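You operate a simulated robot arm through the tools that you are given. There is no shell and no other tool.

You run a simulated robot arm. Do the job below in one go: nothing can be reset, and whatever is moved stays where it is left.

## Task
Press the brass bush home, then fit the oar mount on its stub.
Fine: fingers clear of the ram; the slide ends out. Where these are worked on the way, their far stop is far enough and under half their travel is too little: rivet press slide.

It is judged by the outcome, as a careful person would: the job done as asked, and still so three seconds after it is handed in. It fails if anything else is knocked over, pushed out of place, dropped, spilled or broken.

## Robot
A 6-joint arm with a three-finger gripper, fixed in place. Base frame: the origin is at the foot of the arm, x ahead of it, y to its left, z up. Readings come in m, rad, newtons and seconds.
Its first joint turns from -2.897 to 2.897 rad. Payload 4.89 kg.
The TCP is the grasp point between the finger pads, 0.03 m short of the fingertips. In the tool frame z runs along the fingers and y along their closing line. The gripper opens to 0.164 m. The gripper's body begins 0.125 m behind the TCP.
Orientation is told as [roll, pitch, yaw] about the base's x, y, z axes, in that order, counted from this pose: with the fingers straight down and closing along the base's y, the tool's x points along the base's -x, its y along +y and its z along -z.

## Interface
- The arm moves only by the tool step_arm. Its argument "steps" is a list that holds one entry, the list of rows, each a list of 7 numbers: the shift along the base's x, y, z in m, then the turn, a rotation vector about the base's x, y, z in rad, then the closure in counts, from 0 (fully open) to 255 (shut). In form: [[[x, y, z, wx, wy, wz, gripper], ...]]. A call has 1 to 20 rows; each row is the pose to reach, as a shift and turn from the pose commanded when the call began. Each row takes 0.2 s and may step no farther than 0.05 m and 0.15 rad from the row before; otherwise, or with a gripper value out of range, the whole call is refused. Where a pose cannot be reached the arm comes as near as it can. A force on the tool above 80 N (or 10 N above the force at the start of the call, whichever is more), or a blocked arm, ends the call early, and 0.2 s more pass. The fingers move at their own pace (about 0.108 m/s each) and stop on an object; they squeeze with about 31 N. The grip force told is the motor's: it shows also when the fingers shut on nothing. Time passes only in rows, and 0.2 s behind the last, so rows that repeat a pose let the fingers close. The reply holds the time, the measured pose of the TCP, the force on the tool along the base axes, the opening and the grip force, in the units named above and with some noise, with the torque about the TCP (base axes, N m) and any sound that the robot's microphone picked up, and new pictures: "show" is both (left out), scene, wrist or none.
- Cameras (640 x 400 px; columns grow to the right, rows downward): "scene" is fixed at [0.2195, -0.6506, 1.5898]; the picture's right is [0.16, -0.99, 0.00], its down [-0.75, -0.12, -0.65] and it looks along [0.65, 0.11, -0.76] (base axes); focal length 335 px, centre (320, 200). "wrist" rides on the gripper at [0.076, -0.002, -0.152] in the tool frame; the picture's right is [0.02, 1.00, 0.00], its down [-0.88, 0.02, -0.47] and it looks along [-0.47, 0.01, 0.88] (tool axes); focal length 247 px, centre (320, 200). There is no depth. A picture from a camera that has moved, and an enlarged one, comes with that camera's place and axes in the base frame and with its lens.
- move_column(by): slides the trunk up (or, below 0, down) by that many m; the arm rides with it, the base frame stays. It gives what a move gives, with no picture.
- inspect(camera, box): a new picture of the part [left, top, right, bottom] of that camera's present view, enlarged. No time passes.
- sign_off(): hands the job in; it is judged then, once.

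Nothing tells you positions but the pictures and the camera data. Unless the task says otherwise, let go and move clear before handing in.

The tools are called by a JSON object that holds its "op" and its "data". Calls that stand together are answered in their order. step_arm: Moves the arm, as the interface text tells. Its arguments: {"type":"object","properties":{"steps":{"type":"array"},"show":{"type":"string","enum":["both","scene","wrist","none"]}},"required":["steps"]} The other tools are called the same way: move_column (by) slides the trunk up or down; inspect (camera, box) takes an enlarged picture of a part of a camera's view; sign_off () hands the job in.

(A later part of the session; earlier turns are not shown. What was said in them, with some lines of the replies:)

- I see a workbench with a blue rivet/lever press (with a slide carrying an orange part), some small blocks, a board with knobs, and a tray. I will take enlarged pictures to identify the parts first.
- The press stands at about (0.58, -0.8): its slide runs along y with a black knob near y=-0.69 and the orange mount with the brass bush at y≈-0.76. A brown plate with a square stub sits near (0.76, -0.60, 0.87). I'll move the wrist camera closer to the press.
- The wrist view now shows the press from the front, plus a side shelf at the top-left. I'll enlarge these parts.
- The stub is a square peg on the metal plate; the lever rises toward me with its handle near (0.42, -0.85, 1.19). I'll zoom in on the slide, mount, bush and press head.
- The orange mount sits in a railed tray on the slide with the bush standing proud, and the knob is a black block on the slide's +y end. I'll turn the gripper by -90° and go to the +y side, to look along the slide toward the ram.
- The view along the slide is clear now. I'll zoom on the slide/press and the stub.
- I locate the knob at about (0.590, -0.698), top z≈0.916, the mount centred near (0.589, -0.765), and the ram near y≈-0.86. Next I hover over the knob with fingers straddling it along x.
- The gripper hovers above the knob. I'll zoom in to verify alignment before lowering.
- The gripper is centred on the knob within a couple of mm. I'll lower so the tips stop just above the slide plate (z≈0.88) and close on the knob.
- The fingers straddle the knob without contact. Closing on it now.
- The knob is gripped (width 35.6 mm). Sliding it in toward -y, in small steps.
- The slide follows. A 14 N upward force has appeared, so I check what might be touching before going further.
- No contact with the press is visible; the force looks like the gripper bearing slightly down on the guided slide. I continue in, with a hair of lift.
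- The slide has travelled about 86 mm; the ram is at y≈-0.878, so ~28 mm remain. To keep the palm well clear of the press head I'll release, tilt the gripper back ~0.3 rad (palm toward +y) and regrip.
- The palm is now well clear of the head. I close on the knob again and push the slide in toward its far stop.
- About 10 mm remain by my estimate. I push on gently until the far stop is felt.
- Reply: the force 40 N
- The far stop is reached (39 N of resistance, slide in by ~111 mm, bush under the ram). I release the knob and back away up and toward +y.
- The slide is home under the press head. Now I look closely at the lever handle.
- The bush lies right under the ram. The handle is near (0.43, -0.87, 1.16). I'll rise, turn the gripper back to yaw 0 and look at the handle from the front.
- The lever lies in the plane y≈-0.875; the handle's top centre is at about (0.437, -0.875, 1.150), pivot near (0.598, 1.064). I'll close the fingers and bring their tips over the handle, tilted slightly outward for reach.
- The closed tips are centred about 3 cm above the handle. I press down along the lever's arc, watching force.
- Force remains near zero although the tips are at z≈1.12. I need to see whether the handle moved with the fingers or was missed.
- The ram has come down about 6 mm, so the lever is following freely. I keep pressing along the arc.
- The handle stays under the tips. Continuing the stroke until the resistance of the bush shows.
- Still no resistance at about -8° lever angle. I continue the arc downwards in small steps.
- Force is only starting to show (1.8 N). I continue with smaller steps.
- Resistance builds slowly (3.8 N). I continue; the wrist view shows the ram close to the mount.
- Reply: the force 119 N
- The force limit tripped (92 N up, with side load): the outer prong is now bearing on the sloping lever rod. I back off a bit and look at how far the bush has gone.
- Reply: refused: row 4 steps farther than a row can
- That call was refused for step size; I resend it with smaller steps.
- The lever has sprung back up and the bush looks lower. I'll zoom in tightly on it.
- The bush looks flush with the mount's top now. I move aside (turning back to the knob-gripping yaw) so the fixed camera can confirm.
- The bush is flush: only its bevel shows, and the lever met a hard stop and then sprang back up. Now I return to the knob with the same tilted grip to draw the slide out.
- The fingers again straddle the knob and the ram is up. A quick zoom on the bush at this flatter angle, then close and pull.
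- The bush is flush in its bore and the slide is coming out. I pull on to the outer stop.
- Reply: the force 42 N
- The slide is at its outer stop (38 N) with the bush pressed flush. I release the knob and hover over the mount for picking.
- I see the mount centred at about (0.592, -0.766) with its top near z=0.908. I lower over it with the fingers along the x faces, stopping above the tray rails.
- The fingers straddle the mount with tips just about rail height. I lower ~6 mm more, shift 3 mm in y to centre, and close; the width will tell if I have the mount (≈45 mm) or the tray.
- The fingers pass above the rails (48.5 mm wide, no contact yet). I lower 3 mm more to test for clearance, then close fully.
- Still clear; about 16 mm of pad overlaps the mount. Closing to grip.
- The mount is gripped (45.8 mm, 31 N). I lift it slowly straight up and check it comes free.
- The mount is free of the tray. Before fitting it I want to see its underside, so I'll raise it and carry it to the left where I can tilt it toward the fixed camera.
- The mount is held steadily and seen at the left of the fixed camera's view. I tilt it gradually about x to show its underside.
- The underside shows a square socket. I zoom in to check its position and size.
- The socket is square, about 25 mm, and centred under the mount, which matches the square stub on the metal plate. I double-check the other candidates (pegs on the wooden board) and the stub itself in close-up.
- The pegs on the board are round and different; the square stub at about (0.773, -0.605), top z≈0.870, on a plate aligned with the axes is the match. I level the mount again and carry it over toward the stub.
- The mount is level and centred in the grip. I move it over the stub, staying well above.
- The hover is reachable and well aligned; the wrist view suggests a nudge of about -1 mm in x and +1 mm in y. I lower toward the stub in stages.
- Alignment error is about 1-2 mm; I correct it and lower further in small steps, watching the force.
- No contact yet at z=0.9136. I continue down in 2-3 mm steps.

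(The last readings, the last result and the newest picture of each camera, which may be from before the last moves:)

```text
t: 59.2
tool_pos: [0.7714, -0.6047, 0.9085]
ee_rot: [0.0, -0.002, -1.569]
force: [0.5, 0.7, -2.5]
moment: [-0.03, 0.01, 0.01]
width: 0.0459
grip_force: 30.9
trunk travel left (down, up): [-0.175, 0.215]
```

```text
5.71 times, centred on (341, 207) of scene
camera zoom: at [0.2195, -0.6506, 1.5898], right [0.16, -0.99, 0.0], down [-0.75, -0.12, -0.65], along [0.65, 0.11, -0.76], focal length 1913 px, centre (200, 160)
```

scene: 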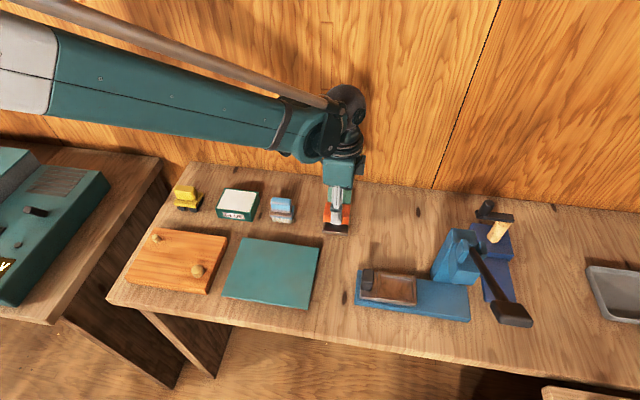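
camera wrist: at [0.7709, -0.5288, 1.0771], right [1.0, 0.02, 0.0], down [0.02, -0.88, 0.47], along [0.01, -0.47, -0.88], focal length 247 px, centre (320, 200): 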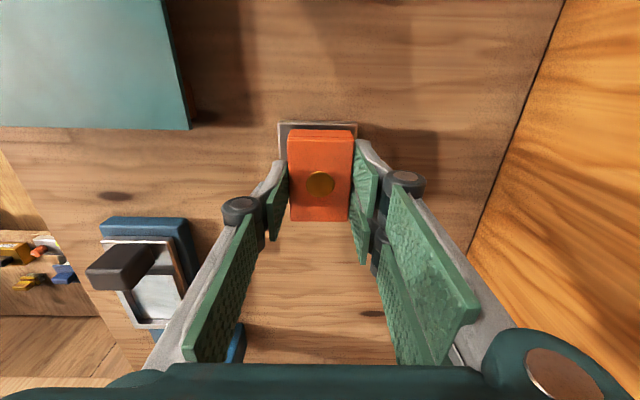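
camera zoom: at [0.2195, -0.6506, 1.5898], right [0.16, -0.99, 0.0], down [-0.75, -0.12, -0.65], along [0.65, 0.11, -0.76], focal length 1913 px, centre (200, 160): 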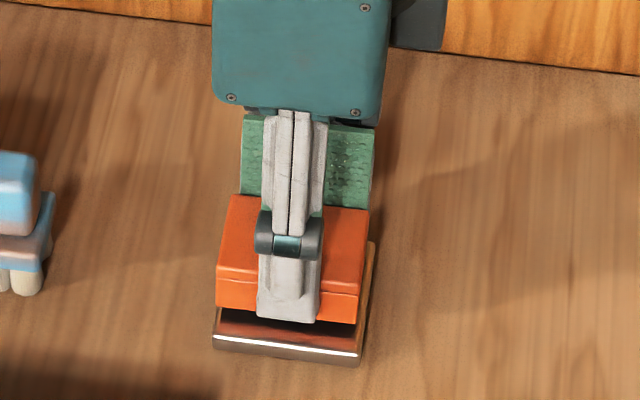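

About 8 mm more should seat it, and the stub seems to be entering the socket freely. Continuing down.

{"op": "step_arm", "data": {"steps": [[[0, 0, -0.002, 0, 0, 0, 255], [0, 0, -0.004, 0, 0, 0, 255]]], "show": "none"}}

{"op": "step_arm", "data": {"steps": [[[0, 0, -0.002, 0, 0, 0, 255]]], "show": "none"}}

{"op": "inspect", "data": {"camera": "scene", "box": [306, 172, 376, 242]}}

```text
t: 59.8
tool_pos: [0.7698, -0.6048, 0.9035]
ee_rot: [-0.001, 0.001, -1.572]
force: [0.3, -0.3, -2.3]
moment: [0.02, 0.01, -0.01]
width: 0.0459
grip_force: 30.8
trunk travel left (down, up): [-0.175, 0.215]
```

```text
t: 60.2
tool_pos: [0.7706, -0.6038, 0.9023]
ee_rot: [0.0, -0.001, -1.571]
force: [1.1, 0.1, 7.6]
moment: [0.13, -0.31, -0.06]
width: 0.0458
grip_force: 30.5
trunk travel left (down, up): [-0.175, 0.215]
```

```text
5.71 times, centred on (341, 207) of scene
camera zoom: at [0.2195, -0.6506, 1.5898], right [0.16, -0.99, 0.0], down [-0.75, -0.12, -0.65], along [0.65, 0.11, -0.76], focal length 1913 px, centre (200, 160)
```

zoom: 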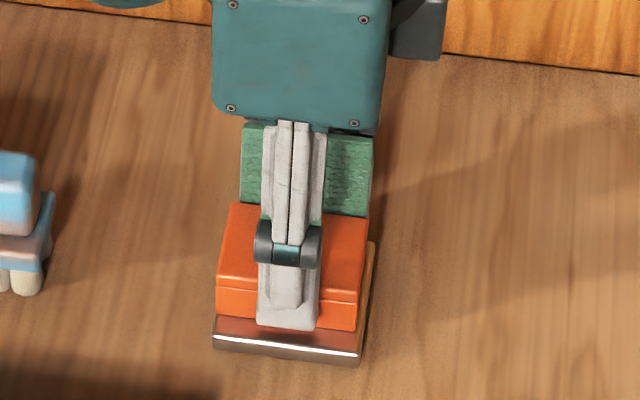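

Contact now (about 10 N), at the height expected for the mount sitting on the plate. I zoom in on the gap from both cameras.

{"op": "inspect", "data": {"camera": "scene", "box": [326, 215, 352, 240]}}

{"op": "inspect", "data": {"camera": "wrist", "box": [270, 100, 370, 230]}}

```text
16.00 times, centred on (339, 228) of scene
camera zoom: at [0.2195, -0.6506, 1.5898], right [0.16, -0.99, 0.0], down [-0.75, -0.12, -0.65], along [0.65, 0.11, -0.76], focal length 5357 px, centre (16, -240)
```

zoom: 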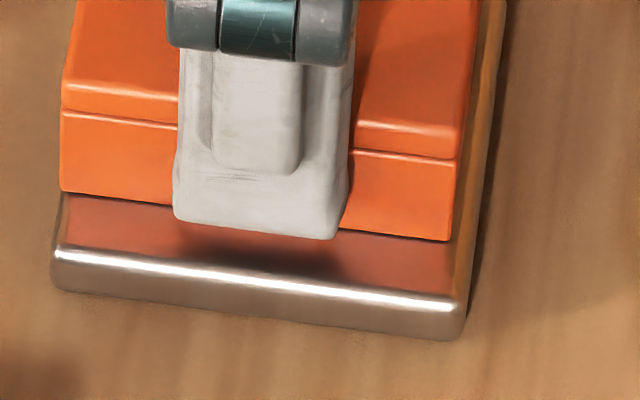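

```text
3.08 times, centred on (320, 165) of wrist
camera zoom: at [0.7689, -0.5276, 1.0556], right [1.0, 0.02, 0.0], down [0.02, -0.88, 0.47], along [0.01, -0.47, -0.88], focal length 760 px, centre (320, 308)
```

zoom: 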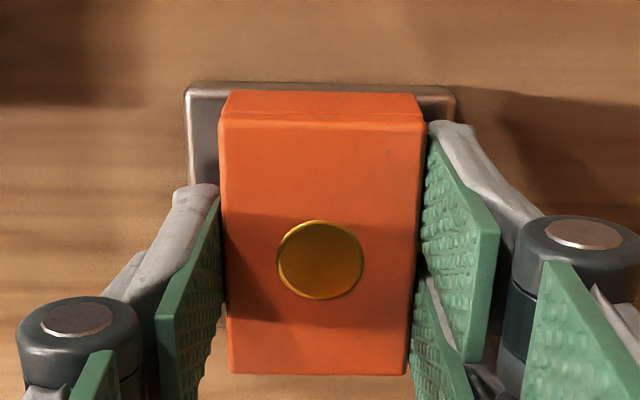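

It looks seated flat on the plate. A further 1 mm press will confirm it is firm.

{"op": "step_arm", "data": {"steps": [[[0, 0, -0.001, 0, 0, 0, 255], [0, 0, -0.001, 0, 0, 0, 255]]], "show": "none"}}

```text
t: 60.8
tool_pos: [0.7705, -0.6036, 0.9029]
ee_rot: [0.002, 0.0, -1.571]
force: [10.5, -5.4, 25.5]
moment: [0.24, -0.39, -0.11]
width: 0.0458
grip_force: 31.2
trunk travel left (down, up): [-0.175, 0.215]
```

Firm contact at 25 N with no further descent: the mount is seated. I ease off, open the fingers and lift straight up.

{"op": "step_arm", "data": {"steps": [[[0, 0, 0.001, 0, 0, 0, 255], [0, 0, 0.001, 0, 0, 0, 235], [0, 0, 0.001, 0, 0, 0, 200], [0, 0, 0.001, 0, 0, 0, 170], [0, 0, 0.001, 0, 0, 0, 150], [0, 0, 0.001, 0, 0, 0, 150]]], "show": "both"}}

{"op": "inspect", "data": {"camera": "scene", "box": [316, 202, 362, 242]}}

{"op": "inspect", "data": {"camera": "wrist", "box": [250, 100, 390, 250]}}

```text
t: 62.2
tool_pos: [0.7699, -0.6033, 0.9022]
ee_rot: [0.0, 0.0, -1.571]
force: [0.1, -0.4, 1.0]
moment: [0.01, -0.01, -0.02]
width: 0.0677
grip_force: 0.0
trunk travel left (down, up): [-0.175, 0.215]
camera wrist: at [0.769, -0.5277, 1.0553], right [1.0, 0.02, 0.0], down [0.02, -0.88, 0.47], along [0.01, -0.47, -0.88], focal length 247 px, centre (320, 200)
```

scene: 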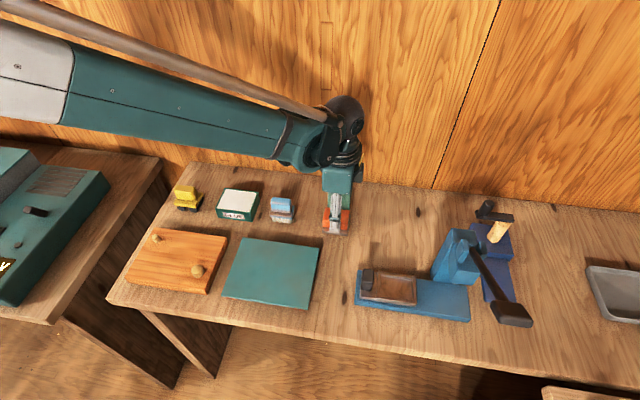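
wrist: 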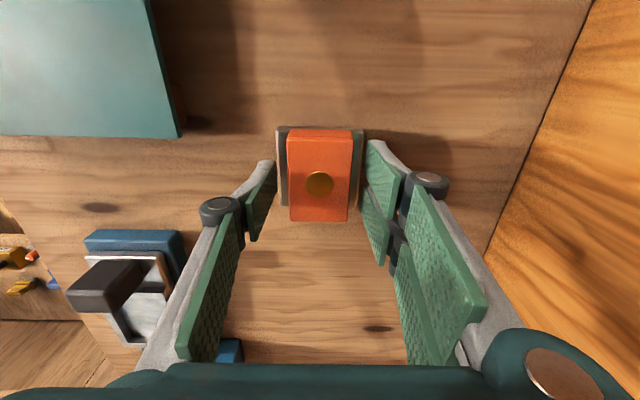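

```text
10.00 times, centred on (339, 222) of scene
camera zoom: at [0.2195, -0.6506, 1.5898], right [0.16, -0.99, 0.0], down [-0.75, -0.12, -0.65], along [0.65, 0.11, -0.76], focal length 3348 px, centre (130, -20)
```

zoom: 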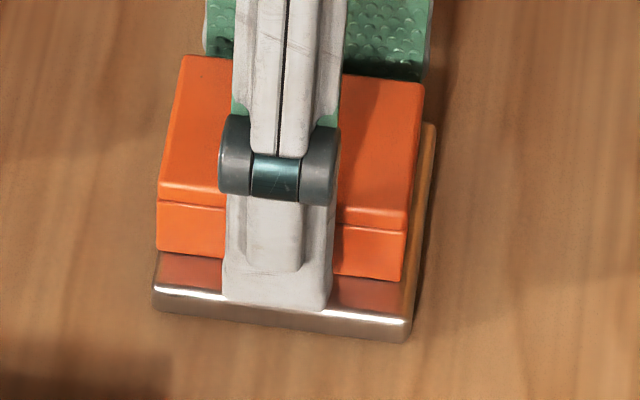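

```text
2.67 times, centred on (320, 175) of wrist
camera zoom: at [0.769, -0.5277, 1.0553], right [1.0, 0.02, 0.0], down [0.02, -0.88, 0.47], along [0.01, -0.47, -0.88], focal length 659 px, centre (320, 267)
```

zoom: 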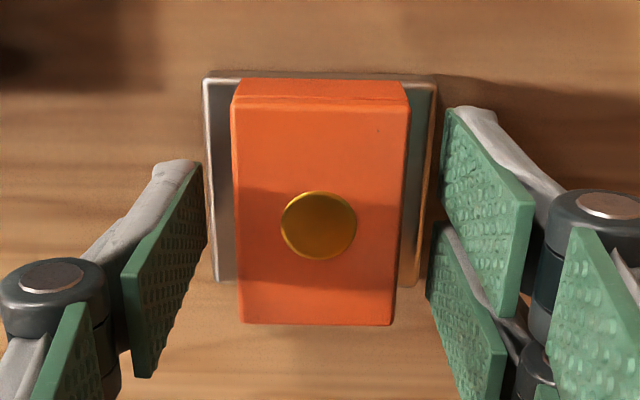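

The fingers are clear of the mount, which sits centred on the plate. I lift straight up and take a final look.

{"op": "step_arm", "data": {"steps": [[[0, 0, 0.01, 0, 0, 0, 150], [0, 0, 0.03, 0, 0, 0, 150], [0, 0, 0.06, 0, 0, 0, 150], [0, 0, 0.1, 0, 0, 0, 150], [0, 0, 0.145, 0, 0, 0, 150], [-0.02, 0.02, 0.185, 0, 0, 0, 150], [-0.05, 0.05, 0.21, 0, 0, 0, 150], [-0.08, 0.08, 0.235, 0, 0, 0, 150], [-0.11, 0.11, 0.25, 0, 0, 0, 150]]], "show": "both"}}

{"op": "inspect", "data": {"camera": "scene", "box": [306, 192, 372, 248]}}

{"op": "inspect", "data": {"camera": "scene", "box": [345, 190, 545, 330]}}

{"op": "inspect", "data": {"camera": "scene", "box": [100, 170, 360, 320]}}

```text
t: 64.2
tool_pos: [0.6624, -0.4947, 1.1502]
ee_rot: [0.001, -0.002, -1.571]
force: [1.1, -1.2, -0.9]
moment: [0.16, 0.23, 0.01]
width: 0.0675
grip_force: 0.1
trunk travel left (down, up): [-0.175, 0.215]
camera wrist: at [0.6604, -0.4174, 1.3039], right [1.0, 0.02, 0.0], down [0.02, -0.88, 0.47], along [0.01, -0.47, -0.88], focal length 247 px, centre (320, 200)
```

scene: 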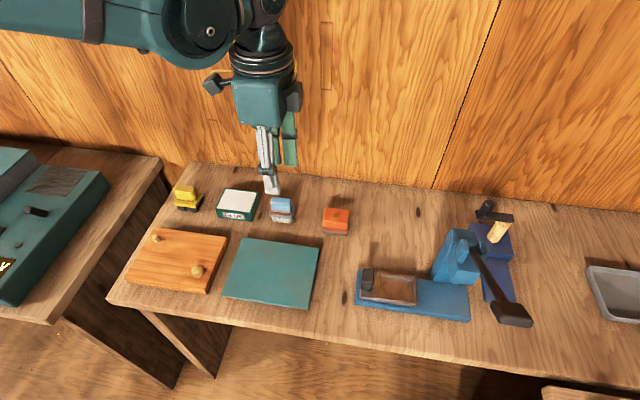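
wrist: 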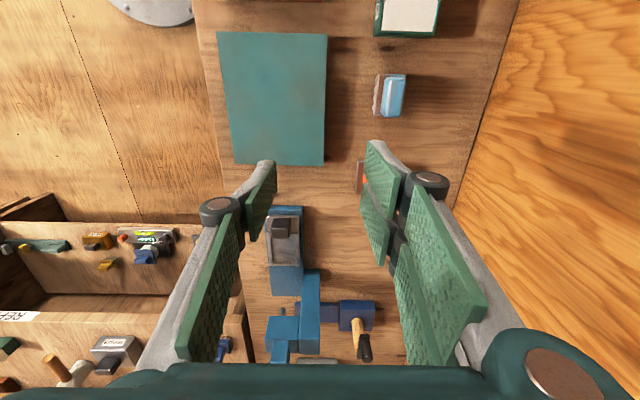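

```text
7.14 times, centred on (339, 220) of scene
camera zoom: at [0.2195, -0.6506, 1.5898], right [0.16, -0.99, 0.0], down [-0.75, -0.12, -0.65], along [0.65, 0.11, -0.76], focal length 2391 px, centre (184, 57)
```

zoom: 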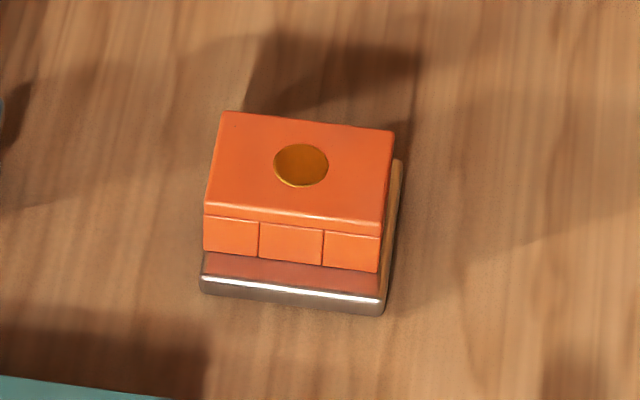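

```text
2.86 times, centred on (445, 260) of scene
camera zoom: at [0.2195, -0.6506, 1.5898], right [0.16, -0.99, 0.0], down [-0.75, -0.12, -0.65], along [0.65, 0.11, -0.76], focal length 956 px, centre (-37, 29)
```

zoom: 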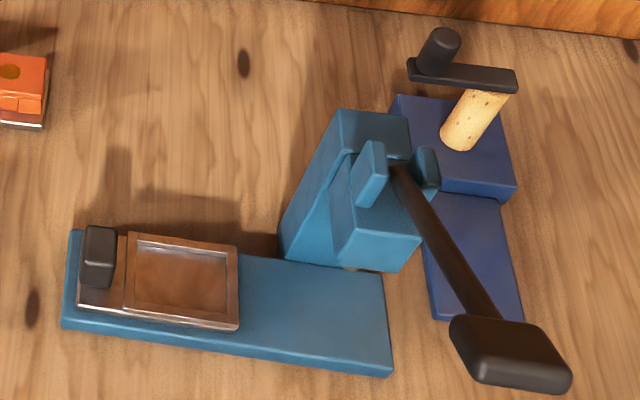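

```text
2.46 times, centred on (230, 245) of scene
camera zoom: at [0.2195, -0.6506, 1.5898], right [0.16, -0.99, 0.0], down [-0.75, -0.12, -0.65], along [0.65, 0.11, -0.76], focal length 824 px, centre (542, 89)
```

zoom: 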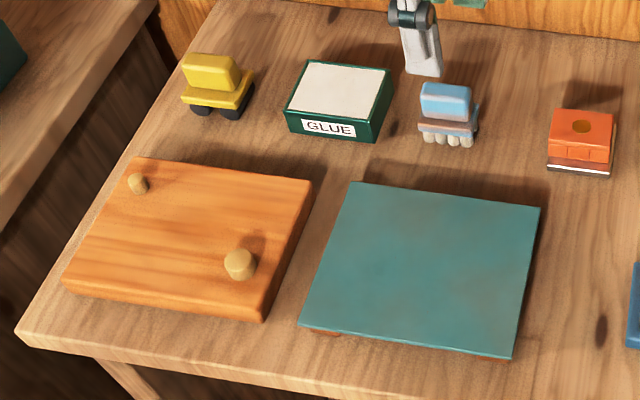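

Everything is in place: the bush is flush, the mount sits square on its stub, the slide is back out, the lever is up, and nothing else has moved. The arm is clear, so I hand in the job.

{"op": "sign_off", "data": {}}

```text
The job is handed in.
```

The brass bush is pressed home and the oar mount is seated on its stub. I've handed the job in, but the reply gave no result.

- **Bush:** I pushed the slide in to its far stop, about 111 mm, and worked the lever until it hit a hard stop. The bush now sits flush with the top of the mount. The force briefly reached 92 N at that stop, and the lever sprang back up by itself afterwards.
- **Slide:** It is pulled back out to its outer stop, where it started. The fingers stayed away from the ram throughout.
- **Mount:** The square socket under the mount matched the square stub on the metal plate. The mount sits flat on the plate and did not go down any further under a 25 N press.
- **Surroundings:** In the final pictures nothing else on the bench had moved, and the gripper is open and clear of the work.
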